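You operate a simulated robot arm through the tools that you are given. There is no shell and no other tool. Be economical: measure what you need, move in short steps, check, and stop when the job is done.

Carry out the task below with a simulated robot arm. There is one attempt and no reset: what you move stays moved.

JOB
Set the fence to the job card's width, clamp it, and lay the card's board between fence and stop.

The check looks at the end state, three seconds after you hand in, the way a careful person would. Anything else that was tipped, shoved, dropped, spilled or broken makes it a failure.

ROBOT AND FRAMES
A 7-joint arm with a two-finger gripper, on a carriage that runs on a rail from [-1.263, 0.014] to [1.117, -0.013] (x, y) and turns from -192 to 141 degrees about z. Base frame: it is fixed where the carriage stands at the start and does not move with it; the origin is on the floor, on the carriage's upright axis, x ahead of it, y to its left, z up. Units: m, degrees, N and s.
Its first joint turns from -149.0 to 149.0 degrees. Places, roughly: bed beside the fixed stop [0.8, -0.7, 0.8]; fence latch [0.9, -0.4, 0.6]; job card [1.25, -0.5, 0.75]; orange fence [1, -0.6, 0.8]; small board [1.5, -0.75, 0.75]; turn latch [1.9, -0.4, 0.6]. Payload 2.45 kg.
The TCP is the grasp point between the finger pads, 0.026 m short of the fingertips. In the tool frame z runs along the fingers and y along their closing line. Largest opening 0.096 m; the body of the gripper starts 0.069 m behind the TCP.
Orientation is that of the tool frame in the base frame, as a unit quaternion [x, y, z, w]. With the fingers straight down and closing along the base's y, the tool's x points along the base's -x, its y along +y and its z along -z.

CONTROLS
- The arm moves only by the tool apply_moves. Its argument "steps" is one flat list of numbers, 7 for each row, row after row: the turn, a rotation vector about the base's x, y, z in degrees, then the shift along the base's x, y, z in m, then the opening, from 0 (shut) to 1 (fully open). In form: [wx, wy, wz, x, y, z, jaw, wx, wy, wz, x, y, z, jaw, ...]. A call has 1 to 20 rows; each row is the pose to reach, as a shift and turn from the pose commanded when the call began. A row lasts 0.2 s, in which the tool goes at most 0.05 m and 8.6 degrees; a call with a longer step from one row to the next is refused whole, and so is a gripper value outside its range. A pose out of reach is approached as far as the arm can. The call stops where the force on the tool passes 40 N (or 10 N more than at its start, if that is more) or the arm is blocked; 0.2 s more then pass. Each finger halts on what it meets, pressing with about 36 N; the grip force reading is that of the motor and also rises with nothing between the fingers. The clock runs only during rows and for 0.2 s after the last one: add rows that repeat a pose to give the fingers time. It gives the time, the measured TCP pose, the force on the tool (base axes), the opening and the grip force at its end, in the units of the frame above (readings bear some noise), with the torque about the TCP (base axes, N m) and any sound that the robot's microphone picked up.
- Cameras (640 x 400 px; columns grow to the right, rows downward): "scene" is now at [0.0055, 0.1124, 1.6506]; the picture's right is [-0.62, -0.78, 0.00], its down [-0.41, 0.33, -0.85] and it looks along [0.66, -0.53, -0.53] (base axes); focal length 288 px, centre (320, 200). "wrist" rides on the gripper at [0.082, 0.003, -0.098] in the tool frame; the picture's right is [-0.04, 1.00, 0.00], its down [-0.73, -0.03, -0.68] and it looks along [-0.68, -0.03, 0.73] (tool axes); focal length 256 px, centre (320, 200). There is no depth. A picture from a camera that has moved, and an enlarged one, comes with that camera's place and axes in the base frame and with its lens. The place of the scene camera against the robot may be out by one fixed shift of up to 0.025 m in any direction.
- grab_frame(camera): a new picture of that camera. It takes no simulated time.
- move_column(by): slides the trunk up (or, below 0, down) by that many m; the arm and the scene camera ride with it, the base frame stays. It gives what a move gives, with no picture.
- roll_base(legs): drives the robot by 1 to 6 legs, each [ahead, left, turn to the left] in m, m and degrees, along the robot's own axes; the way and the turn of a leg run together, so that a leg with both is an arc; at most 1.5 m and 180 degrees a leg. The arm and the cameras ride along, it lands a little off, and it stops where it bumps. It keeps to its track: a leg is cut to what the track allows. It gives what a move gives.
- turn_head(pan, tilt): turns the head with the scene camera to pan (to the left, within 155 degrees either way) and tilt (down, from -29 to 69), counted from straight ahead of the robot. It gives what a move gives.
- zoom(camera, box): a new picture of the part [left, top, right, bottom] of that camera's present view, enlarged. It takes no simulated time.
- hand_in(): hands the job in; it is judged then, once.

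Work in short steps. Places have to be worked out from the pictures, the camera data and where the tool is seen: move nearer, look again, correct. Check each grasp and each placing, and mend what went wrong. You have 120 turns and 90 pictures in all, those below and enlarged ones among them. Open the gripper and draw the arm clear of the work before you hand the job in, unless the task says otherwise; then end with one line.

The tools are called after "Request:" as name(argument=value, ...) on one line, values as JSON. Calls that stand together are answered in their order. apply_moves: Moves the arm, as the interface text tells. Its arguments: {"type":"object","properties":{"steps":{"type":"array","items":{"type":"number"}}},"required":["steps"]} The other tools are called the same way: move_column (by) slides the trunk up or down; roll_base (legs) drives the base; turn_head (pan, tilt) turns the head that bears the scene camera; grab_frame (camera) takes a picture; zoom (camera, box) takes an enlarged picture of a part of a camera's view; hand_in () hands the job in.

At the start:

```text
clock: 0.0
tool_pos: [0.8311, -0.3796, 1.0843]
orientation: [0.0, 1.0, 0.001, 0.0]
ft_force: [-0.3, 0.4, 0.3]
torque: [0.01, 0.0, 0.0]
width: 0.0962
finger_force: 0.0
trunk travel left (down, up): [-0.625, 0.085]
robot x, y, heading: [0.001, -0.0009, 0.2]
head pan, tilt: [-38.4, 32.0]
```

scene: 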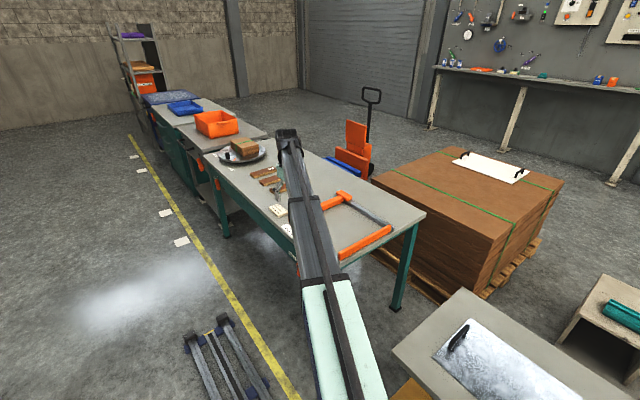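
wrist: 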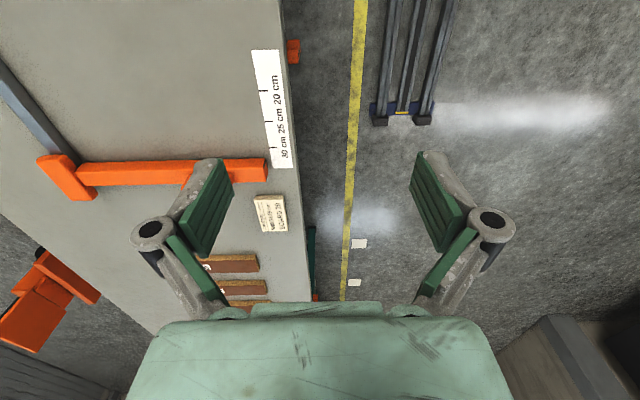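

The wrist view shows the fence, a scale (30/25/20 cm), the job card and boards. I zoom in to read the card and the scale.

Request:
zoom(camera="wrist", box=[180, 30, 340, 310])

Request:
zoom(camera="scene", box=[220, 120, 440, 300])

Request:
zoom(camera="wrist", box=[240, 180, 300, 240])

```text
1.43 times, centred on (260, 170) of wrist
camera zoom: at [0.748, -0.3769, 1.1827], right [0.04, 1.0, 0.0], down [0.73, -0.03, 0.68], along [0.68, -0.03, -0.73], focal length 366 px, centre (406, 243)
```

zoom: 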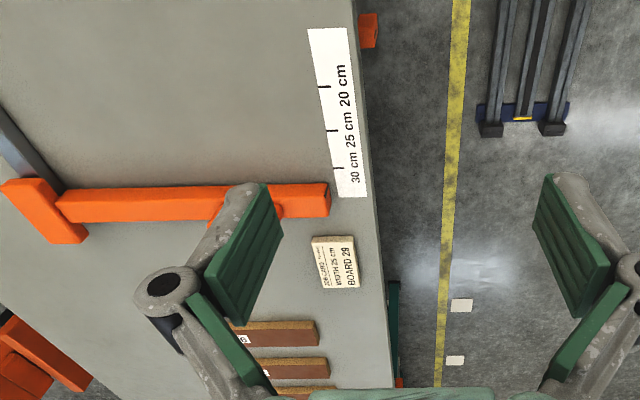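

```text
2.22 times, centred on (330, 210) of scene
camera zoom: at [0.0055, 0.1124, 1.6506], right [-0.62, -0.78, 0.0], down [-0.41, 0.33, -0.85], along [0.66, -0.53, -0.53], focal length 640 px, centre (298, 178)
```

zoom: 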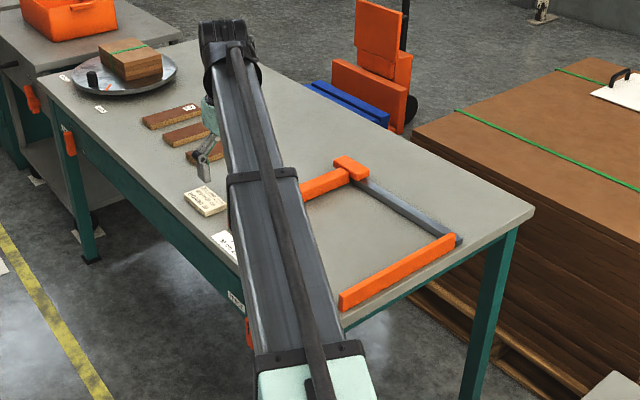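

```text
6.67 times, centred on (270, 210) of wrist
camera zoom: at [0.748, -0.3769, 1.1827], right [0.04, 1.0, 0.0], down [0.73, -0.03, 0.68], along [0.68, -0.03, -0.73], focal length 1707 px, centre (653, 133)
```

zoom: 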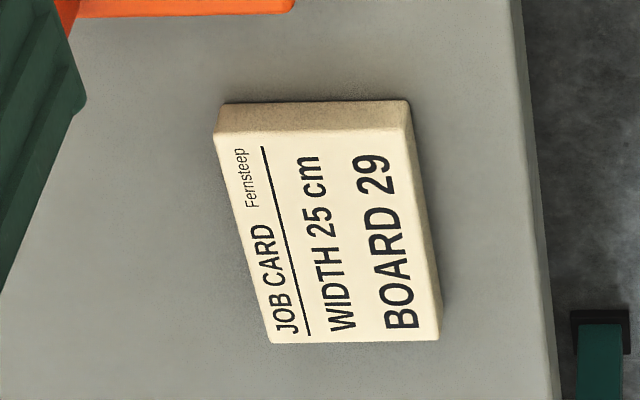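

Card: width 25 cm, board 29. I drive 0.9 m ahead to stand beside the bench; the tool is well above everything on it.

Request:
roll_base(legs=[[0.5, 0, 0]])

Request:
zoom(camera="wrist", box=[0, 0, 640, 400])

Request:
grab_frame(camera="scene")

```text
clock: 3.0
tool_pos: [1.3341, -0.3828, 1.0844]
orientation: [-0.001, 1.0, 0.0, 0.0]
ft_force: [-0.4, -0.3, 0.6]
torque: [0.0, 0.01, -0.01]
width: 0.0962
finger_force: 0.1
trunk travel left (down, up): [-0.625, 0.085]
robot x, y, heading: [0.503, -0.0033, 0.2]
head pan, tilt: [-38.4, 32.0]
```

```text
1.00 times, centred on (320, 200) of wrist (not enlarged: the box is as wide or as high as the picture)
camera zoom: at [1.2519, -0.3804, 1.1826], right [0.04, 1.0, 0.0], down [0.73, -0.03, 0.68], along [0.68, -0.03, -0.73], focal length 256 px, centre (320, 200)
```

zoom: 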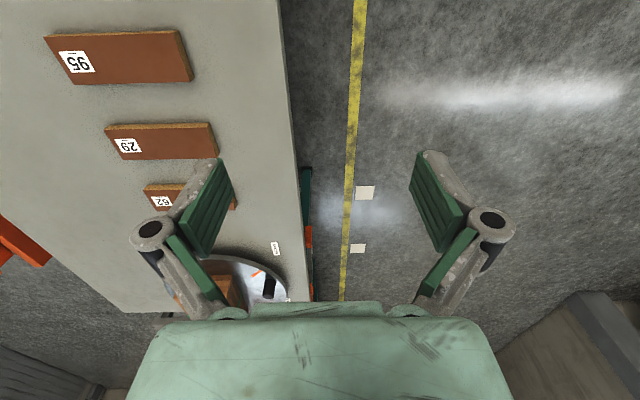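

```text
83 pictures are left
camera scene: at [0.508, 0.1067, 1.6506], right [-0.62, -0.79, 0.0], down [-0.42, 0.33, -0.85], along [0.67, -0.53, -0.53], focal length 288 px, centre (320, 200)
```

scene: 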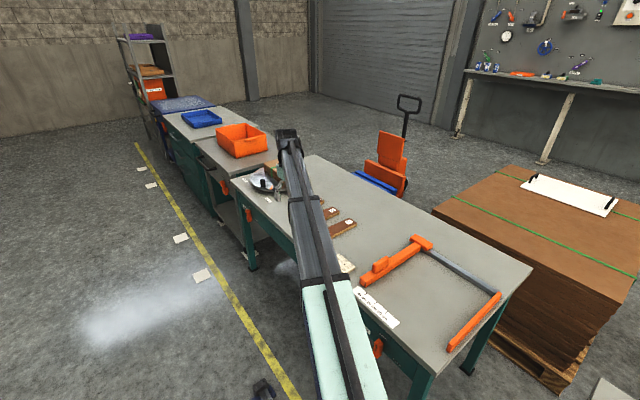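

The labels are ambiguous when upside down (29 vs 62), so I zoom on each to see orientation marks.

Request:
zoom(camera="wrist", box=[95, 115, 225, 215])

Request:
zoom(camera="wrist", box=[30, 20, 130, 90])

Request:
zoom(camera="wrist", box=[130, 180, 330, 310])

Request:
zoom(camera="scene", box=[320, 220, 520, 380])

```text
4.00 times, centred on (160, 165) of wrist
camera zoom: at [1.2519, -0.3804, 1.1826], right [0.04, 1.0, 0.0], down [0.73, -0.03, 0.68], along [0.68, -0.03, -0.73], focal length 1024 px, centre (960, 340)
```

zoom: 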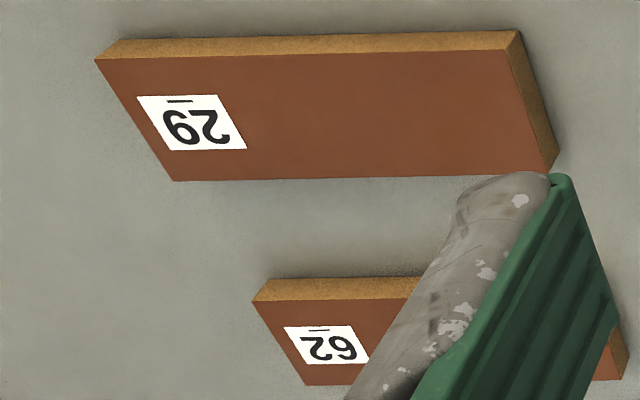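

```text
5.71 times, centred on (80, 55) of wrist
camera zoom: at [1.2519, -0.3804, 1.1826], right [0.04, 1.0, 0.0], down [0.73, -0.03, 0.68], along [0.68, -0.03, -0.73], focal length 1463 px, centre (1691, 1029)
```

zoom: 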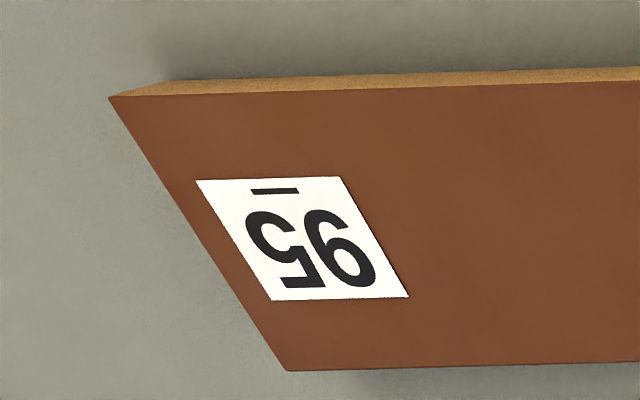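

```text
3.08 times, centred on (230, 245) of wrist
camera zoom: at [1.2519, -0.3804, 1.1826], right [0.04, 1.0, 0.0], down [0.73, -0.03, 0.68], along [0.68, -0.03, -0.73], focal length 788 px, centre (597, 62)
```

zoom: 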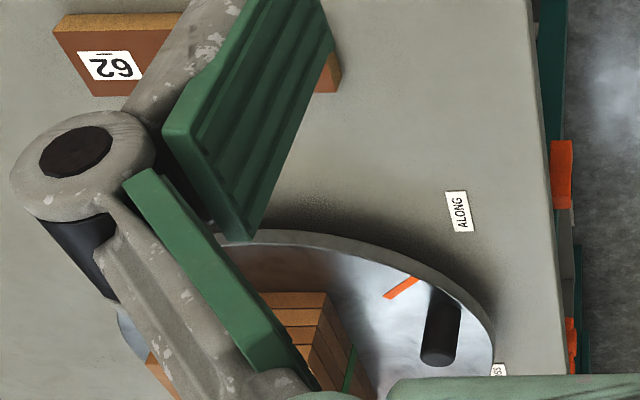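

```text
2.50 times, centred on (420, 300) of scene
camera zoom: at [0.508, 0.1067, 1.6506], right [-0.62, -0.79, 0.0], down [-0.42, 0.33, -0.85], along [0.67, -0.53, -0.53], focal length 719 px, centre (70, -50)
```

zoom: 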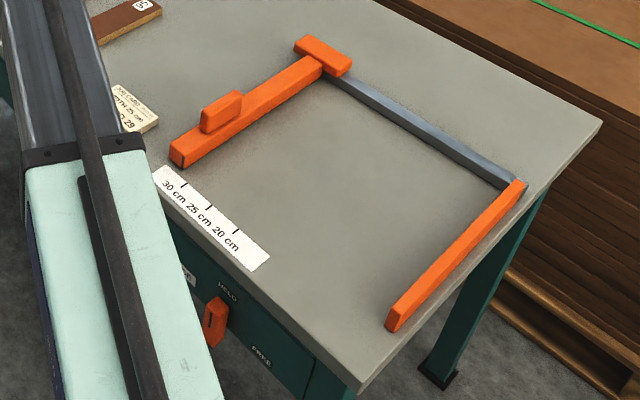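

I enlarge the two candidate labels further so that the glyphs' own orientation settles it.

Request:
zoom(camera="wrist", box=[120, 134, 148, 154])

Request:
zoom(camera="wrist", box=[150, 190, 178, 210])

```text
16.00 times, centred on (134, 144) of wrist
camera zoom: at [1.2519, -0.3804, 1.1826], right [0.04, 1.0, 0.0], down [0.73, -0.03, 0.68], along [0.68, -0.03, -0.73], focal length 4096 px, centre (3296, 1096)
```

zoom: 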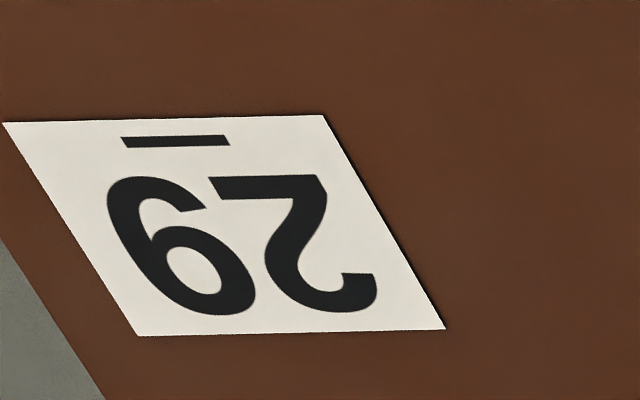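

```text
16.00 times, centred on (164, 200) of wrist
camera zoom: at [1.2519, -0.3804, 1.1826], right [0.04, 1.0, 0.0], down [0.73, -0.03, 0.68], along [0.68, -0.03, -0.73], focal length 4096 px, centre (2816, 200)
```

zoom: 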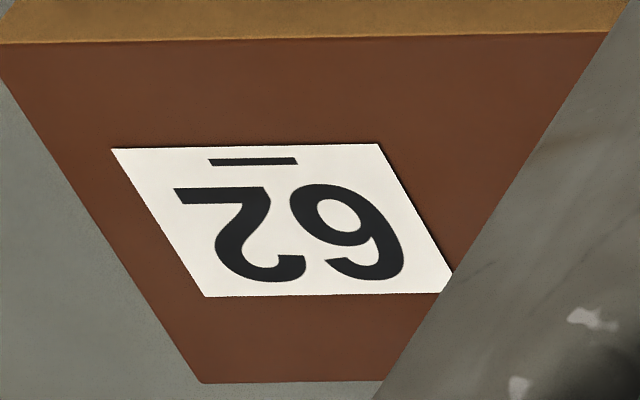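

Middle board is 29 (flat foot of the 2 is at the image top, so it's upside down). Now I look closely at the fence latch, scale and fence.

Request:
zoom(camera="scene", box=[350, 300, 450, 380])

Request:
zoom(camera="scene", box=[330, 220, 450, 330])

```text
5.00 times, centred on (400, 340) of scene
camera zoom: at [0.508, 0.1067, 1.6506], right [-0.62, -0.79, 0.0], down [-0.42, 0.33, -0.85], along [0.67, -0.53, -0.53], focal length 1439 px, centre (-80, -500)
```

zoom: 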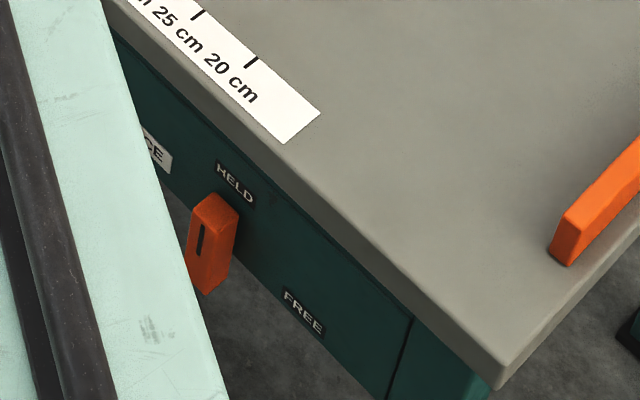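

```text
3.64 times, centred on (390, 275) of scene
camera zoom: at [0.508, 0.1067, 1.6506], right [-0.62, -0.79, 0.0], down [-0.42, 0.33, -0.85], along [0.67, -0.53, -0.53], focal length 1046 px, centre (66, -73)
```

zoom: 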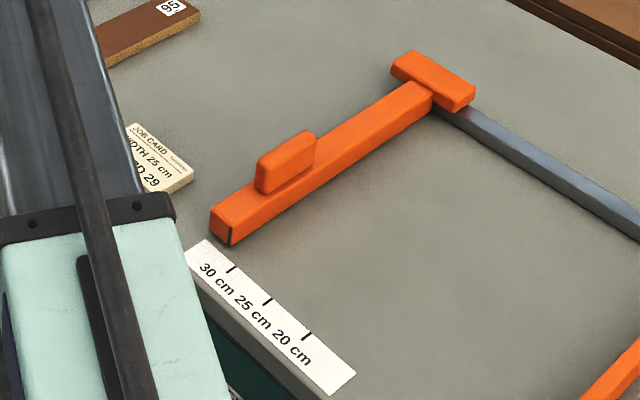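

I swing the robot left so the arm clears the bench and the view, then lower the trunk and look at the latch from nearer its own height.

Request:
roll_base(legs=[[0, 0, 45]])

Request:
move_column(by=-0.5)

Request:
turn_head(pan=-105, tilt=35)

Request:
grab_frame(camera="scene")

```text
clock: 5.4
tool_pos: [1.365, 0.2967, 1.0841]
orientation: [-0.374, 0.928, 0.0, 0.0]
ft_force: [-0.2, 0.4, 0.2]
torque: [-0.01, -0.02, 0.0]
width: 0.0962
finger_force: 0.0
trunk travel left (down, up): [-0.625, 0.085]
robot x, y, heading: [0.5029, -0.0038, 44.1]
head pan, tilt: [-38.4, 32.0]
```

```text
refused: -0.5 is not a number from -0.4 to 0.4
```

```text
clock: 6.7
tool_pos: [1.3643, 0.2971, 1.084]
orientation: [-0.373, 0.928, 0.0, 0.0]
ft_force: [-0.2, -0.2, 0.3]
torque: [-0.04, -0.01, -0.02]
width: 0.0961
finger_force: 0.1
trunk travel left (down, up): [-0.625, 0.085]
robot x, y, heading: [0.5023, -0.0011, 44.0]
head pan, tilt: [-105.0, 35.0]
```

```text
74 pictures are left
camera scene: at [0.3753, 0.0065, 1.6459], right [-0.87, -0.48, 0.0], down [-0.28, 0.5, -0.82], along [0.4, -0.72, -0.57], focal length 288 px, centre (320, 200)
```

scene: 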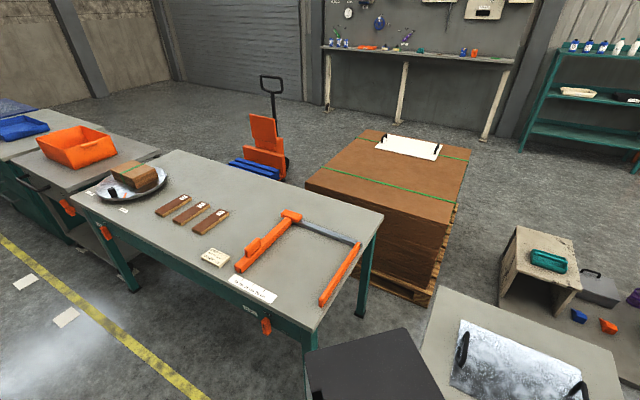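

Good overview. Now I lower the trunk 0.4 and look at the latch.

Request:
move_column(by=-0.4)

Request:
zoom(camera="scene", box=[180, 190, 400, 330])

```text
clock: 10.6
tool_pos: [1.364, 0.2966, 0.6839]
orientation: [-0.373, 0.928, 0.0, 0.0]
ft_force: [-0.1, 1.2, -0.6]
torque: [-0.01, 0.03, 0.02]
width: 0.0962
finger_force: 0.0
trunk travel left (down, up): [-0.225, 0.485]
robot x, y, heading: [0.5019, -0.0035, 44.0]
head pan, tilt: [-105.0, 35.0]
```

```text
2.86 times, centred on (290, 260) of scene
camera zoom: at [0.3752, 0.0065, 1.2459], right [-0.88, -0.48, 0.0], down [-0.28, 0.5, -0.82], along [0.4, -0.72, -0.57], focal length 822 px, centre (406, 29)
```

zoom: 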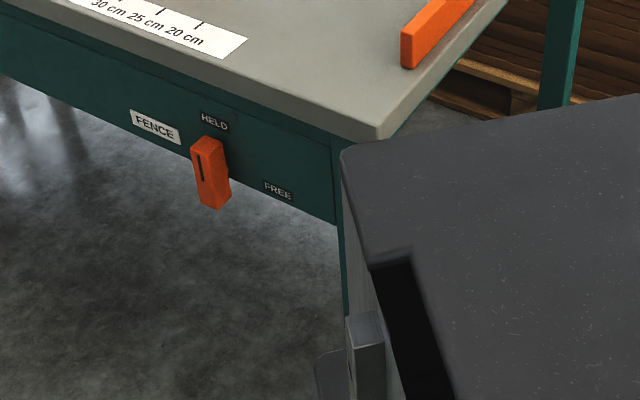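

The latch lever (pivot low, HELD = up, FREE = toward −x) triangulates to about (0.855, −0.43, 0.63). I shift the robot to x≈0.2 so the arm can reach the latch with the tool pointing horizontally at the apron.

Request:
roll_base(legs=[[-0.216, 0.208, 0]])

Request:
apply_moves(steps=[-5.29, 2.25, 2.25, -0.005, -0.02, 0, 0.8, -10.6, 4.5, 4.5, -0.01, -0.05, 0, 0.6, -15.9, 6.75, 6.75, -0.02, -0.08, 0, 0.4, -21.2, 9, 9, -0.03, -0.11, 0, 0.2, -26.5, 11.25, 11.25, -0.03, -0.14, 0, 0, -31.8, 13.5, 13.5, -0.04, -0.17, 0, 0, -37.1, 15.75, 15.75, -0.05, -0.2, 0, 0, -42.4, 18, 18, -0.05, -0.23, 0, 0, -47.6, 20.25, 20.25, -0.06, -0.25, 0, 0, -52.9, 22.5, 22.5, -0.07, -0.28, 0, 0, -58.2, 24.75, 24.75, -0.07, -0.31, 0, 0, -63.5, 27, 27, -0.08, -0.34, 0, 0, -68.8, 29.25, 29.25, -0.09, -0.37, 0, 0, -74.1, 31.5, 31.5, -0.1, -0.4, 0, 0, -79.4, 33.75, 33.75, -0.1, -0.42, 0, 0, -84.7, 36, 36, -0.11, -0.45, 0, 0, -84.7, 36, 36, -0.11, -0.45, 0, 0])

```text
clock: 12.6
tool_pos: [1.065, 0.2998, 0.6835]
orientation: [-0.373, 0.928, 0.0, 0.0]
ft_force: [0.4, -0.5, -0.3]
torque: [0.0, 0.03, 0.01]
width: 0.096
finger_force: 0.0
trunk travel left (down, up): [-0.225, 0.485]
robot x, y, heading: [0.2011, -0.0049, 43.9]
head pan, tilt: [-105.0, 35.0]
```

```text
clock: 16.2
tool_pos: [0.9519, -0.152, 0.6851]
orientation: [0.5, -0.499, 0.501, 0.5]
ft_force: [-0.3, -0.2, 0.3]
torque: [-0.01, 0.01, 0.01]
width: 0.0002
finger_force: 28.2
trunk travel left (down, up): [-0.225, 0.485]
robot x, y, heading: [0.2009, -0.0043, 43.9]
head pan, tilt: [-105.0, 35.0]
```

The tool now points −y with the camera above. Check the wrist view.

Request:
grab_frame(camera="wrist")

```text
72 pictures are left
camera wrist: at [0.9483, -0.054, 0.7668], right [-1.0, 0.0, -0.04], down [0.03, 0.68, -0.73], along [0.03, -0.74, -0.68], focal length 256 px, centre (320, 200)
```

wrist: 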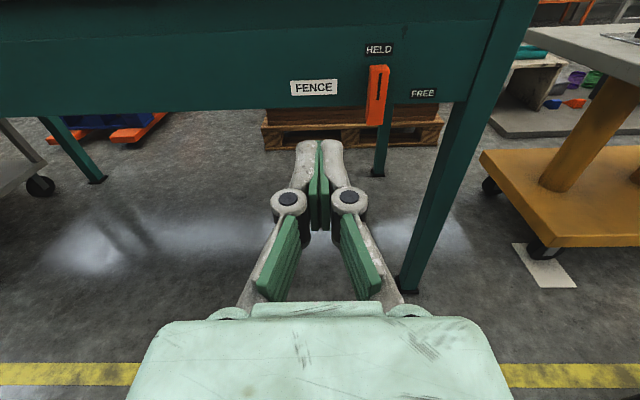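

The lever spans z≈0.58–0.666 at x≈0.873, with FREE to the −x side. I move the shut fingers to the +x side of the lever's upper end and in toward the apron.

Request:
apply_moves(steps=[0, 0, 0, -0.007, -0.04, -0.015, 0, 0, 0, 0, -0.014, -0.08, -0.03, 0, 0, 0, 0, -0.022, -0.12, -0.035, 0, 0, 0, 0, -0.022, -0.16, -0.035, 0, 0, 0, 0, -0.022, -0.2, -0.035, 0, 0, 0, 0, -0.022, -0.235, -0.035, 0, 0, 0, 0, -0.022, -0.26, -0.035, 0])

Request:
grab_frame(camera="wrist")

```text
clock: 17.8
tool_pos: [0.9318, -0.4106, 0.6505]
orientation: [0.5, -0.5, 0.5, 0.5]
ft_force: [-0.4, -0.5, -0.4]
torque: [0.01, -0.02, 0.04]
width: 0.0002
finger_force: 28.6
trunk travel left (down, up): [-0.225, 0.485]
robot x, y, heading: [0.2018, -0.0038, 43.7]
head pan, tilt: [-105.0, 35.0]
```

```text
71 pictures are left
camera wrist: at [0.9271, -0.3117, 0.7321], right [-1.0, 0.0, -0.04], down [0.03, 0.68, -0.73], along [0.03, -0.73, -0.68], focal length 256 px, centre (320, 200)
```

wrist: 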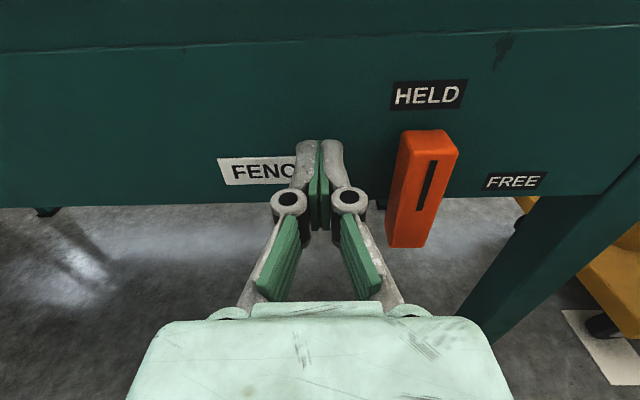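

Fingers sit just right of... beside the lever on its +x side. I sweep along the arc about the pivot toward FREE.

Request:
apply_moves(steps=[0, 0, 0, -0.012, -0.008, 0, 0, 0, 0, 0, -0.027, -0.008, 0, 0, 0, 0, 0, -0.044, -0.008, 0.007, 0, 0, 0, 0, -0.063, -0.008, 0.009, 0, 0, 0, 0, -0.081, -0.008, 0.0035, 0, 0, 0, 0, -0.096, -0.008, -0.008, 0, 0, 0, 0, -0.102, -0.008, -0.015, 0, 0, 0, 0, -0.104, -0.008, -0.019, 0])

Request:
grab_frame(camera="wrist")

```text
clock: 19.6
tool_pos: [0.8303, -0.4179, 0.6397]
orientation: [0.497, -0.495, 0.507, 0.502]
ft_force: [-0.6, 1.4, 16.8]
torque: [-0.06, -0.03, -0.16]
width: 0.006
finger_force: 28.4
trunk travel left (down, up): [-0.225, 0.485]
robot x, y, heading: [0.1994, -0.0023, 43.9]
head pan, tilt: [-105.0, 35.0]
stopped in row 8: the force on the tool passed its limit at 47 N (the readings are from after the stop); the commanded pose is now the measured one
```

```text
70 pictures are left
camera wrist: at [0.8253, -0.3193, 0.7191], right [-1.0, -0.01, -0.04], down [0.03, 0.67, -0.75], along [0.03, -0.75, -0.66], focal length 256 px, centre (320, 200)
```

wrist: 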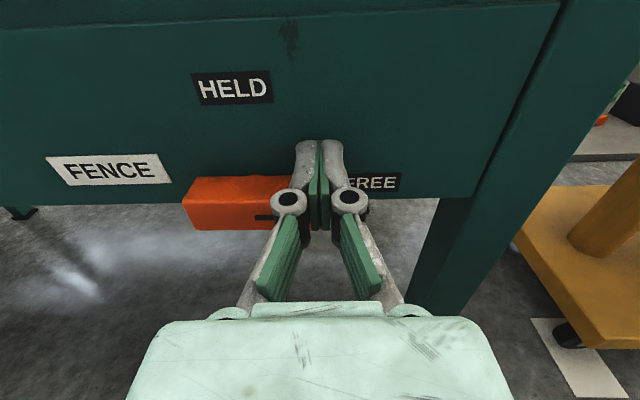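

The lever is horizontal at FREE. I back away, raise the trunk, then turn the tool to point down with the camera on the robot's side.

Request:
apply_moves(steps=[0, 0, 0, 0, 0.02, 0.006, 0, 0, 0, 0, 0, 0.06, 0.01, 0, 0, 0, 0, 0, 0.11, 0.01, 0, 0, 0, 0, 0, 0.16, 0.01, 0, 0, 0, 0, 0, 0.21, 0.01, 0, 0, 0, 0, 0, 0.24, 0.01, 0])

Request:
move_column(by=0.4)

Request:
apply_moves(steps=[0, 5.9, 5.9, 0, 0, 0, 0, 0, 11.8, 11.8, 0, 0, 0, 0, 0, 17.7, 17.7, 0, 0, 0, 0, 0, 23.6, 23.6, 0, 0, 0, 0, 0, 29.5, 29.5, 0, 0, 0, 0, 0, 35.4, 35.4, 0, 0, 0, 0, 0, 41.3, 41.3, 0, 0, 0, 0, 0, 47.2, 47.2, 0, 0, 0, 0, 0, 53.1, 53.1, 0, 0, 0, 0, 0, 59, 59, 0, 0, 0, 0, 0, 64.9, 64.9, 0, 0, 0, 0, 0, 70.8, 70.8, 0, 0, 0, 0, 0, 76.7, 76.7, 0, 0, 0, 0, 0, 82.6, 82.6, 0, 0, 0, 0, 0, 88.5, 88.5, 0, 0, 0, 0])

```text
clock: 21.0
tool_pos: [0.8316, -0.1795, 0.6463]
orientation: [0.498, -0.496, 0.505, 0.502]
ft_force: [-0.3, 0.5, -0.1]
torque: [0.0, 0.02, 0.03]
width: 0.0
finger_force: 29.2
trunk travel left (down, up): [-0.225, 0.485]
robot x, y, heading: [0.2058, -0.0019, 43.9]
head pan, tilt: [-105.0, 35.0]
```

```text
clock: 24.8
tool_pos: [0.831, -0.1795, 1.0469]
orientation: [0.498, -0.496, 0.505, 0.501]
ft_force: [-1.3, 0.8, 0.1]
torque: [0.0, 0.02, -0.01]
width: 0.0
finger_force: 28.6
trunk travel left (down, up): [-0.625, 0.085]
robot x, y, heading: [0.1992, -0.0015, 43.9]
head pan, tilt: [-105.0, 35.0]
```

```text
clock: 28.0
tool_pos: [0.8526, -0.1673, 1.0274]
orientation: [0.833, 0.072, 0.391, 0.384]
ft_force: [0.5, -0.3, 0.5]
torque: [-0.02, 0.0, 0.03]
width: 0.0
finger_force: 28.5
out of reach, approached as far as the arm can: row 7, 8, 9, 10, 11, 12, 13, 14, 15
trunk travel left (down, up): [-0.625, 0.085]
robot x, y, heading: [0.2038, -0.0014, 43.7]
head pan, tilt: [-105.0, 35.0]
```

The wrist ran out of range that way round. I undo part of that turn and will come round the other side.

Request:
apply_moves(steps=[0, -5.9, -5.9, 0, 0, 0, 0, 0, -11.8, -11.8, 0, 0, 0, 0, 0, -17.7, -17.7, 0, 0, 0, 0, 0, -23.6, -23.6, 0, 0, 0, 0, 0, -29.5, -29.5, 0, 0, 0, 0, 0, -35.4, -35.4, 0, 0, 0, 0, 0, -41.3, -41.3, 0, 0, 0, 0, 0, -47.2, -47.2, 0, 0, 0, 0, 0, -53.1, -53.1, 0, 0, 0, 0, 0, -59, -59, 0, 0, 0, 0])

```text
clock: 30.2
tool_pos: [0.8519, -0.1676, 1.0264]
orientation: [-0.471, 0.52, -0.503, -0.504]
ft_force: [-0.2, -0.2, 0.6]
torque: [0.01, 0.03, -0.03]
width: 0.0
finger_force: 28.2
trunk travel left (down, up): [-0.625, 0.085]
robot x, y, heading: [0.2029, -0.0004, 43.8]
head pan, tilt: [-105.0, 35.0]
```

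The command frame follows the measured pose; I'm back near the horizontal pose. Now tilt to tool-down (reverse of the first turn).

Request:
apply_moves(steps=[6.5, -2.8, -2.8, 0, 0, 0, 0, 13, -5.5, -5.5, 0, 0, 0, 0, 19.5, -8.3, -8.3, 0, 0, 0, 0, 26, -11, -11, 0, 0, 0, 0, 32.6, -13.8, -13.8, 0, 0, 0, 0, 39, -16.6, -16.6, 0, 0, 0, 0, 45.6, -19.4, -19.4, 0, 0, 0, 0, 52, -22, -22, 0, 0, 0, 0, 58.6, -25, -25, 0, 0, 0, 0, 65, -27.7, -27.7, 0, 0, 0, 0, 71.7, -30.5, -30.5, 0, 0, 0, 0, 78, -33.2, -33.2, 0, 0, 0, 0, 84.7, -36, -36, 0, 0, 0, 0, 84.7, -36, -36, 0, 0, 0, 0])

Request:
roll_base(legs=[[0.432, -0.416, 0], [0, 0, -90]])

Request:
turn_head(pan=-30, tilt=40)

Request:
grab_frame(camera="scene")

```text
clock: 33.2
tool_pos: [0.851, -0.1672, 1.0262]
orientation: [-0.352, 0.935, 0.02, -0.016]
ft_force: [0.5, -0.4, 0.3]
torque: [0.02, 0.01, 0.03]
width: 0.0001
finger_force: 28.1
trunk travel left (down, up): [-0.625, 0.085]
robot x, y, heading: [0.2012, -0.0036, 43.5]
head pan, tilt: [-105.0, 35.0]
```

```text
clock: 40.4
tool_pos: [0.6335, -0.6587, 1.0267]
orientation: [0.413, 0.911, 0.025, 0.003]
ft_force: [-0.2, 0.1, -0.6]
torque: [-0.01, 0.02, 0.01]
width: 0.0
finger_force: 28.3
trunk travel left (down, up): [-0.625, 0.085]
robot x, y, heading: [0.8016, -0.0105, -46.3]
head pan, tilt: [-105.0, 35.0]
```

```text
clock: 41.9
tool_pos: [0.6322, -0.6588, 1.0258]
orientation: [0.412, 0.911, 0.026, 0.003]
ft_force: [-0.5, -0.6, -0.8]
torque: [-0.02, 0.04, 0.04]
width: 0.0
finger_force: 28.7
trunk travel left (down, up): [-0.625, 0.085]
robot x, y, heading: [0.799, -0.0096, -46.2]
head pan, tilt: [-30.0, 40.0]
```

```text
69 pictures are left
camera scene: at [0.8906, 0.0566, 1.6383], right [-0.97, -0.24, 0.0], down [-0.15, 0.62, -0.77], along [0.18, -0.74, -0.64], focal length 288 px, centre (320, 200)
```

scene: 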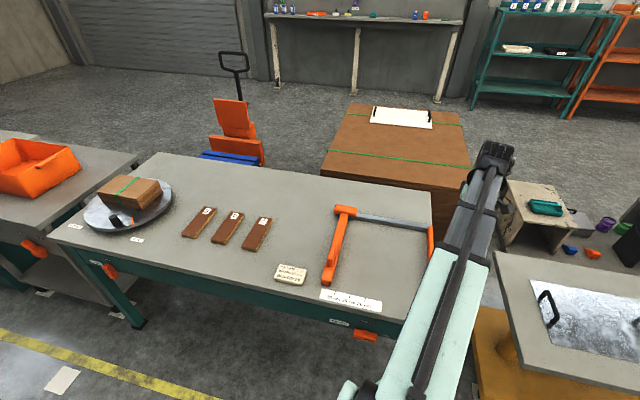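

I turn the tool square to the bench (closing along x) and move it over toward the fence handle for a closer look.

Request:
apply_moves(steps=[-0.3, 0.4, -6.9, 0.03, 0.01, 0, 0, -0.6, 0.8, -13.8, 0.07, 0.03, 0, 0, -0.9, 1.2, -20.7, 0.11, 0.04, 0, 0, -1.3, 1.6, -27.6, 0.15, 0.06, 0, 0, -1.6, 2, -34.5, 0.19, 0.08, 0, 0, -1.9, 2.4, -41.4, 0.23, 0.09, 0, 0, -1.9, 2.4, -41.4, 0.27, 0.1, 0, 0, -1.9, 2.4, -41.4, 0.3, 0.11, 0, 0, -1.9, 2.4, -41.4, 0.32, 0.11, 0, 0.3, -1.9, 2.4, -41.4, 0.32, 0.11, 0, 0.6])

Request:
grab_frame(camera="wrist")

```text
clock: 44.1
tool_pos: [0.9533, -0.5495, 1.0267]
orientation: [0.708, 0.706, 0.0, 0.0]
ft_force: [0.0, -1.1, 0.1]
torque: [-0.02, -0.02, -0.02]
width: 0.0576
finger_force: 0.1
trunk travel left (down, up): [-0.625, 0.085]
robot x, y, heading: [0.7983, -0.0074, -46.2]
head pan, tilt: [-30.0, 40.0]
```

```text
68 pictures are left
camera wrist: at [0.9558, -0.4687, 1.1254], right [1.0, -0.04, 0.0], down [-0.03, -0.73, 0.68], along [-0.03, -0.68, -0.73], focal length 256 px, centre (320, 200)
```

wrist: 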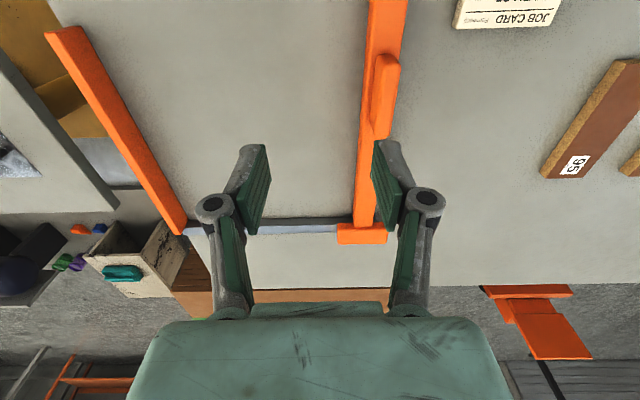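

The handle nub on the fence is near (1.03, −0.595). I move over it with the gripper open and descend partway.

Request:
apply_moves(steps=[0, 0, 0, 0.03, -0.015, -0.02, 0.7, 0, 0, 0, 0.06, -0.03, -0.06, 0.75, 0, 0, 0, 0.075, -0.046, -0.1, 0.75, 0, 0, 0, 0.075, -0.046, -0.13, 0.75, 0, 0, 0, 0.075, -0.046, -0.13, 0.75])

Request:
grab_frame(camera="wrist")

Request:
zoom(camera="scene", box=[260, 180, 440, 310])

```text
refused: row 2 steps farther than a row can; nothing moved
```

```text
67 pictures are left
camera wrist: at [0.9558, -0.4687, 1.1254], right [1.0, -0.04, 0.0], down [-0.03, -0.73, 0.68], along [-0.03, -0.68, -0.73], focal length 256 px, centre (320, 200)
```

wrist: 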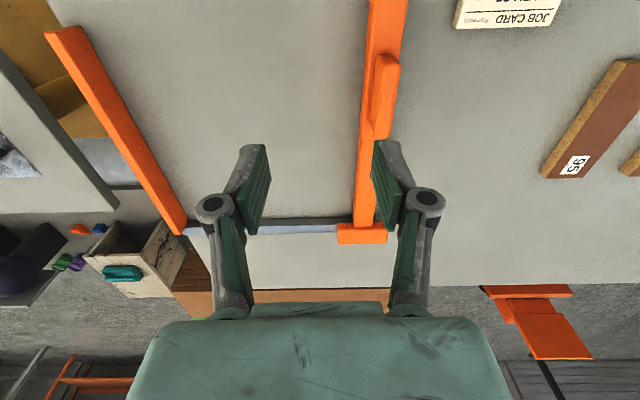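

```text
3.08 times, centred on (350, 245) of scene
camera zoom: at [0.8907, 0.0565, 1.6383], right [-0.97, -0.24, 0.0], down [-0.15, 0.62, -0.77], along [0.18, -0.74, -0.64], focal length 885 px, centre (228, 62)
```

zoom: 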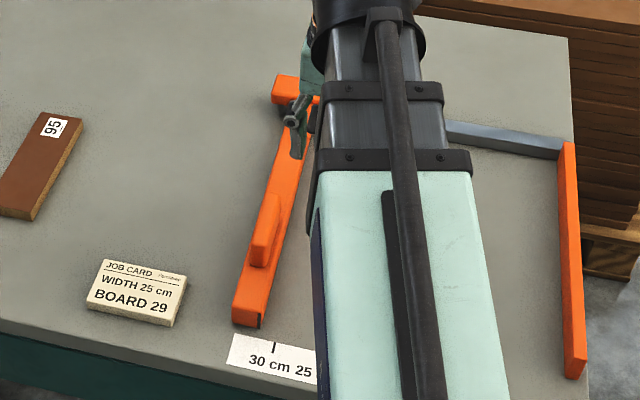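

One step was too long; I resend in smaller steps.

Request:
apply_moves(steps=[0, 0, 0, 0.03, -0.015, -0.02, 0.7, 0, 0, 0, 0.055, -0.03, -0.05, 0.75, 0, 0, 0, 0.075, -0.046, -0.085, 0.75, 0, 0, 0, 0.075, -0.046, -0.13, 0.75, 0, 0, 0, 0.075, -0.046, -0.13, 0.75])

Request:
grab_frame(camera="wrist")

Request:
zoom(camera="scene", box=[260, 180, 440, 310])

```text
clock: 45.3
tool_pos: [1.0282, -0.5949, 0.8981]
orientation: [0.709, 0.706, 0.0, 0.0]
ft_force: [0.8, 0.2, -0.7]
torque: [-0.03, -0.01, 0.0]
width: 0.0721
finger_force: 0.0
trunk travel left (down, up): [-0.625, 0.085]
robot x, y, heading: [0.7967, -0.0064, -46.1]
head pan, tilt: [-30.0, 40.0]
```

```text
65 pictures are left
camera wrist: at [1.0309, -0.514, 0.9965], right [1.0, -0.04, 0.0], down [-0.03, -0.73, 0.68], along [-0.03, -0.68, -0.73], focal length 256 px, centre (320, 200)
```

wrist: 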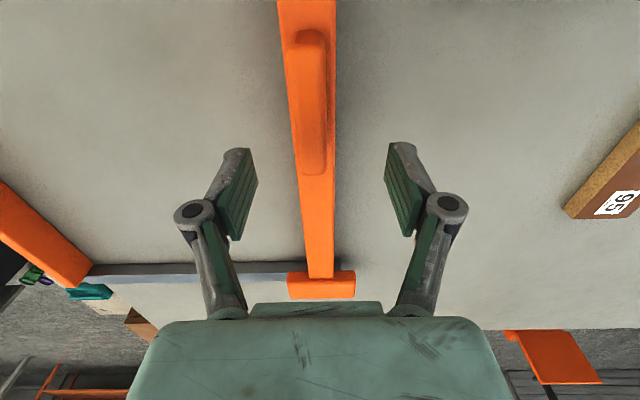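

```text
3.08 times, centred on (350, 245) of scene
camera zoom: at [0.8906, 0.0564, 1.6383], right [-0.97, -0.24, 0.0], down [-0.15, 0.62, -0.77], along [0.18, -0.74, -0.64], focal length 885 px, centre (228, 62)
```

zoom: 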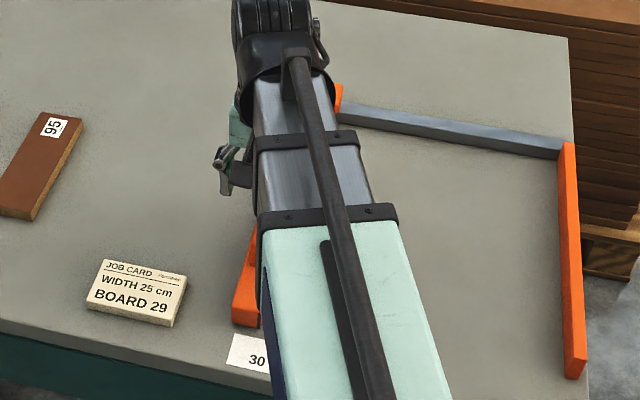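

The handle's top seems about z≈0.83, centre (1.022, −0.578). I descend toward it in small steps.

Request:
apply_moves(steps=[0, 0, 0, -0.006, 0.015, -0.015, 0.75, 0, 0, 0, -0.006, 0.015, -0.03, 0.75, 0, 0, 0, -0.006, 0.015, -0.045, 0.75, 0, 0, 0, -0.006, 0.015, -0.055, 0.75, 0, 0, 0, -0.006, 0.015, -0.055, 0.75])

Request:
grab_frame(camera="wrist")

```text
clock: 46.5
tool_pos: [1.0219, -0.5799, 0.8413]
orientation: [0.708, 0.706, 0.001, 0.0]
ft_force: [0.0, 0.7, 0.3]
torque: [-0.03, 0.03, -0.01]
width: 0.072
finger_force: 0.1
trunk travel left (down, up): [-0.625, 0.085]
robot x, y, heading: [0.7909, -0.0116, -46.3]
head pan, tilt: [-30.0, 40.0]
```

```text
63 pictures are left
camera wrist: at [1.0239, -0.4979, 0.9409], right [1.0, -0.04, 0.0], down [-0.03, -0.73, 0.68], along [-0.03, -0.68, -0.73], focal length 256 px, centre (320, 200)
```

wrist: 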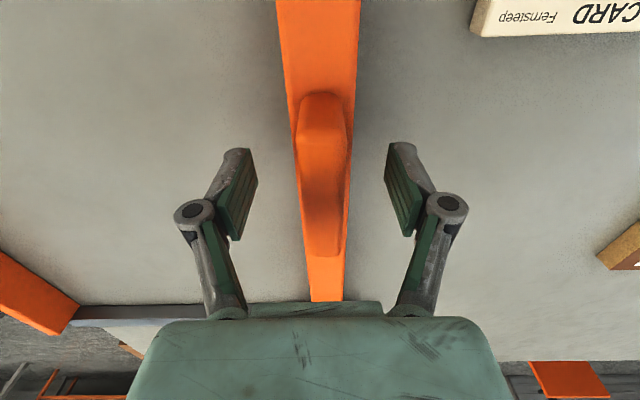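

Descend a little more and close on the handle.

Request:
apply_moves(steps=[0, 0, 0, 0, -0.004, -0.006, 0.75, 0, 0, 0, 0, -0.004, -0.012, 0.75, 0, 0, 0, 0, -0.004, -0.012, 0.4, 0, 0, 0, 0, -0.004, -0.012, 0.1, 0, 0, 0, 0, -0.004, -0.012, 0.1, 0, 0, 0, 0, -0.004, -0.012, 0.1])

Request:
grab_frame(camera="wrist")

```text
clock: 47.9
tool_pos: [1.022, -0.5844, 0.8297]
orientation: [0.708, 0.706, 0.0, 0.0]
ft_force: [1.5, -1.4, 3.9]
torque: [-0.06, -0.31, -0.97]
width: 0.0339
finger_force: 44.9
trunk travel left (down, up): [-0.625, 0.085]
robot x, y, heading: [0.7974, -0.0114, -46.2]
head pan, tilt: [-30.0, 40.0]
```

```text
62 pictures are left
camera wrist: at [1.0246, -0.5024, 0.9282], right [1.0, -0.04, 0.0], down [-0.03, -0.73, 0.68], along [-0.03, -0.68, -0.73], focal length 256 px, centre (320, 200)
```

wrist: 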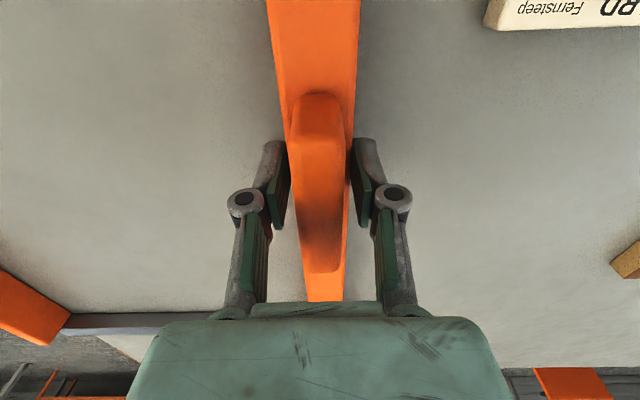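

Handle gripped (34 mm). From the earlier view the fence index reads about 33 cm, so I slide it −x by 0.075 first.

Request:
apply_moves(steps=[0, 0, 0, -0.01, 0, 0, 0.1, 0, 0, 0, -0.02, 0, 0, 0.1, 0, 0, 0, -0.03, 0, 0, 0.1, 0, 0, 0, -0.04, 0, 0, 0.1, 0, 0, 0, -0.05, 0, 0, 0.1, 0, 0, 0, -0.06, 0, 0, 0.1, 0, 0, 0, -0.07, 0, 0, 0.1, 0, 0, 0, -0.075, 0, 0, 0.1, 0, 0, 0, -0.075, 0, 0, 0.1])

Request:
grab_frame(camera="wrist")

Request:
zoom(camera="scene", box=[260, 180, 440, 310])

```text
clock: 49.9
tool_pos: [0.9468, -0.5831, 0.8296]
orientation: [0.708, 0.706, 0.0, -0.001]
ft_force: [2.7, 9.7, 7.4]
torque: [1.16, -0.32, -0.88]
width: 0.0338
finger_force: 45.0
trunk travel left (down, up): [-0.625, 0.085]
robot x, y, heading: [0.7976, -0.0079, -46.3]
head pan, tilt: [-30.0, 40.0]
```

```text
61 pictures are left
camera wrist: at [0.9495, -0.5017, 0.9283], right [1.0, -0.04, 0.0], down [-0.03, -0.73, 0.68], along [-0.03, -0.68, -0.73], focal length 256 px, centre (320, 200)
```

wrist: 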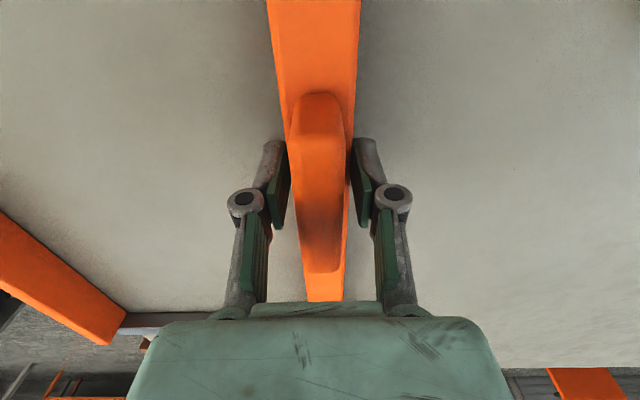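

```text
3.08 times, centred on (350, 245) of scene
camera zoom: at [0.8906, 0.0579, 1.6383], right [-0.97, -0.24, 0.0], down [-0.15, 0.62, -0.77], along [0.18, -0.74, -0.64], focal length 885 px, centre (228, 62)
```

zoom: 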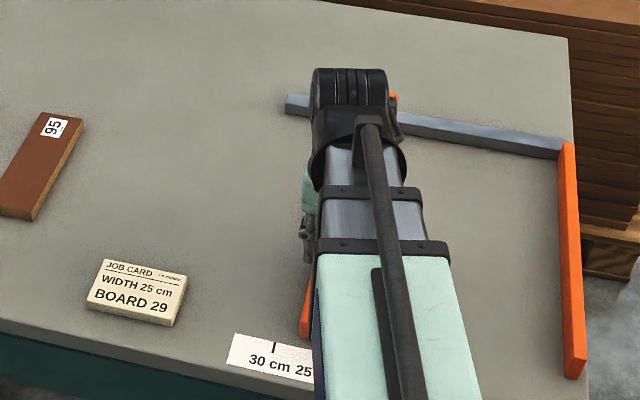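

The fence slid. I release, lift, and swing the arm aside to read the scale.

Request:
apply_moves(steps=[0, 0, 0, 0, 0, 0, 0.4, 0, 0, 0, 0, 0, 0, 0.7, 0, 0, 0, 0, 0, 0, 0.75, 0, 0, 0, 0, 0, 0.03, 0.75, 0, 0, 0, 0, 0, 0.07, 0.75, 0, 0, 0, 0.03, 0, 0.11, 0.75, 0, 0, 0, 0.06, 0, 0.15, 0.75, 0, 0, 0, 0.1, 0, 0.17, 0.75, 0, 0, 0, 0.15, 0, 0.17, 0.75, 0, 0, 0, 0.2, 0, 0.17, 0.75, 0, 0, 0, 0.25, 0, 0.17, 0.75, 0, 0, 0, 0.3, 0, 0.17, 0.75, 0, 0, 0, 0.35, 0, 0.17, 0.75])

Request:
zoom(camera="scene", box=[300, 200, 440, 320])

```text
clock: 52.7
tool_pos: [1.2987, -0.5843, 1.001]
orientation: [0.708, 0.706, 0.0, -0.001]
ft_force: [1.1, 0.3, -0.6]
torque: [-0.03, 0.01, -0.02]
width: 0.0721
finger_force: 0.1
trunk travel left (down, up): [-0.625, 0.085]
robot x, y, heading: [0.7976, -0.0063, -46.2]
head pan, tilt: [-30.0, 40.0]
```

```text
3.33 times, centred on (370, 260) of scene
camera zoom: at [0.8909, 0.0564, 1.6383], right [-0.97, -0.24, 0.0], down [-0.15, 0.62, -0.77], along [0.18, -0.74, -0.64], focal length 959 px, centre (153, 0)
```

zoom: 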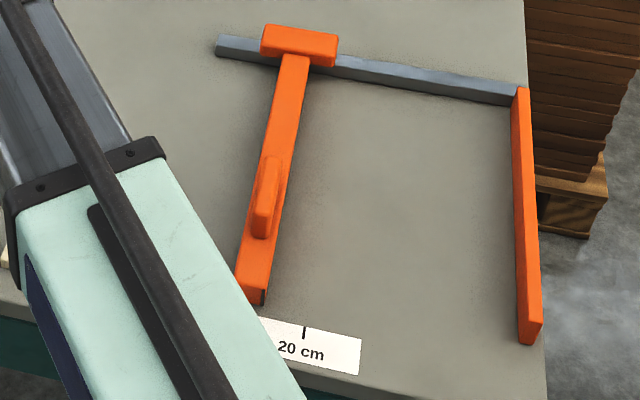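

The arm still hides the 25 mark; I turn the base a bit left with the head compensating.

Request:
roll_base(legs=[[0, 0, 30]])

Request:
turn_head(pan=-65, tilt=48)

Request:
grab_frame(camera="scene")

```text
clock: 54.6
tool_pos: [1.5216, -0.2508, 0.9994]
orientation: [0.497, 0.868, -0.001, 0.0]
ft_force: [0.1, -0.4, 0.3]
torque: [-0.02, 0.02, 0.0]
width: 0.0718
finger_force: 0.0
trunk travel left (down, up): [-0.625, 0.085]
robot x, y, heading: [0.8001, -0.0067, -15.4]
head pan, tilt: [-30.0, 40.0]
```

```text
clock: 55.6
tool_pos: [1.521, -0.2512, 0.9989]
orientation: [0.497, 0.868, 0.0, 0.0]
ft_force: [-0.1, -0.5, -0.1]
torque: [0.0, 0.03, 0.0]
width: 0.072
finger_force: 0.0
trunk travel left (down, up): [-0.625, 0.085]
robot x, y, heading: [0.8018, -0.0079, -15.5]
head pan, tilt: [-65.0, 48.0]
```

```text
58 pictures are left
camera scene: at [0.7941, 0.0871, 1.6269], right [-0.99, -0.16, 0.0], down [-0.12, 0.73, -0.67], along [0.11, -0.66, -0.74], focal length 288 px, centre (320, 200)
```

scene: 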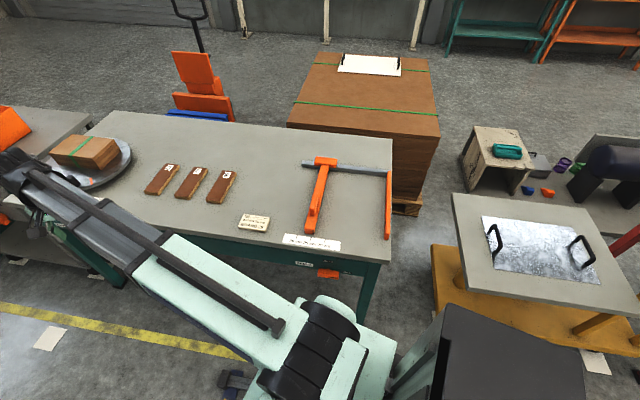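

Request:
zoom(camera="scene", box=[275, 150, 405, 260])

Request:
zoom(camera="scene", box=[280, 215, 350, 258])

```text
3.64 times, centred on (340, 205) of scene
camera zoom: at [0.7941, 0.0871, 1.6269], right [-0.99, -0.16, 0.0], down [-0.12, 0.73, -0.67], along [0.11, -0.66, -0.74], focal length 1046 px, centre (247, 182)
```

zoom: 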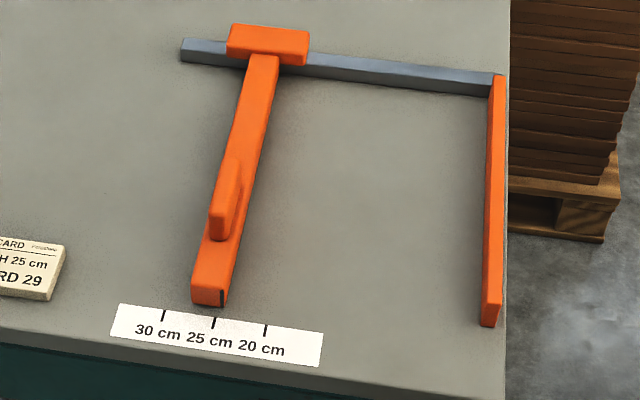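

```text
9.14 times, centred on (315, 236) of scene
camera zoom: at [0.7941, 0.0871, 1.6269], right [-0.99, -0.16, 0.0], down [-0.12, 0.73, -0.67], along [0.11, -0.66, -0.74], focal length 2631 px, centre (366, -134)
```

zoom: 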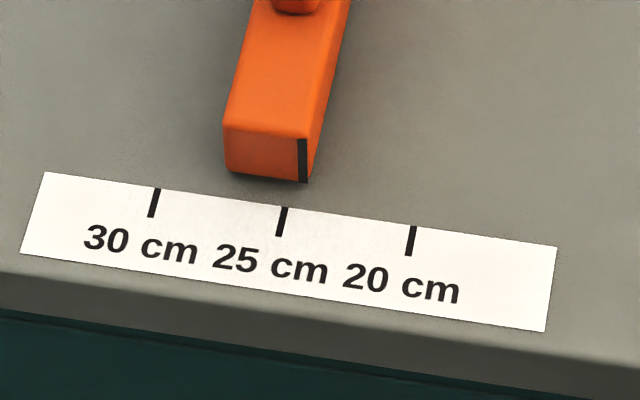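

The index reads about 24.5 cm (≈4.8 mm short of 25). I turn back and return above the handle to nudge it +x.

Request:
roll_base(legs=[[0, 0, -30.8]])

Request:
zoom(camera="scene", box=[0, 0, 640, 400])

```text
clock: 57.5
tool_pos: [1.2981, -0.5849, 0.9993]
orientation: [0.708, 0.706, 0.0, 0.0]
ft_force: [0.4, 0.4, -1.0]
torque: [-0.01, -0.01, 0.0]
width: 0.072
finger_force: 0.1
trunk travel left (down, up): [-0.625, 0.085]
robot x, y, heading: [0.7968, -0.0064, -46.1]
head pan, tilt: [-65.0, 48.0]
```

```text
1.00 times, centred on (320, 200) of scene (not enlarged: the box is as wide or as high as the picture)
camera zoom: at [0.8418, 0.0657, 1.6269], right [-0.93, 0.36, 0.0], down [0.27, 0.69, -0.67], along [-0.24, -0.62, -0.74], focal length 288 px, centre (320, 200)
```

zoom: 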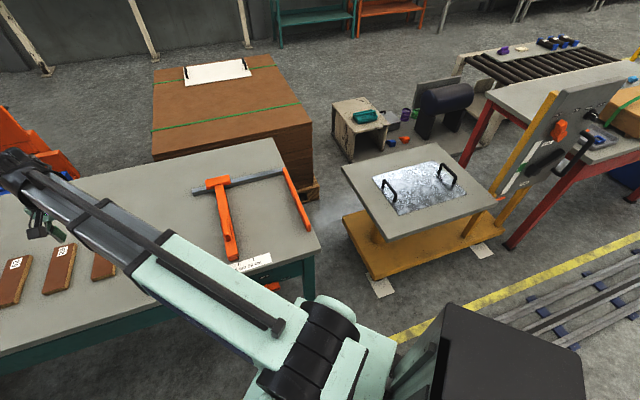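

Request:
apply_moves(steps=[0, 0, 0, -0.045, 0, 0, 0.75, 0, 0, 0, -0.09, 0, 0, 0.75, 0, 0, 0, -0.135, 0, 0, 0.75, 0, 0, 0, -0.18, 0, 0, 0.75, 0, 0, 0, -0.225, 0, 0, 0.75, 0, 0, 0, -0.27, 0, 0, 0.75, 0, 0, 0, -0.31, 0, 0, 0.75, 0, 0, 0, -0.34, 0, -0.02, 0.75, 0, 0, 0, -0.3515, 0, -0.05, 0.75, 0, 0, 0, -0.3515, 0, -0.09, 0.75, 0, 0, 0, -0.3515, 0, -0.13, 0.75, 0, 0, 0, -0.3515, 0, -0.155, 0.75, 0, 0, 0, -0.3515, 0, -0.168, 0.75, 0, 0, 0, -0.3515, 0, -0.168, 0.4, 0, 0, 0, -0.3515, 0, -0.168, 0.1, 0, 0, 0, -0.3515, 0, -0.168, 0.1, 0, 0, 0, -0.3515, 0, -0.168, 0.1])

```text
clock: 61.1
tool_pos: [0.9454, -0.5863, 0.8317]
orientation: [0.709, 0.706, 0.0, 0.0]
ft_force: [1.7, 0.6, -0.9]
torque: [-0.51, -0.23, -0.99]
width: 0.0337
finger_force: 45.0
trunk travel left (down, up): [-0.625, 0.085]
robot x, y, heading: [0.796, -0.0061, -46.1]
head pan, tilt: [-65.0, 48.0]
```

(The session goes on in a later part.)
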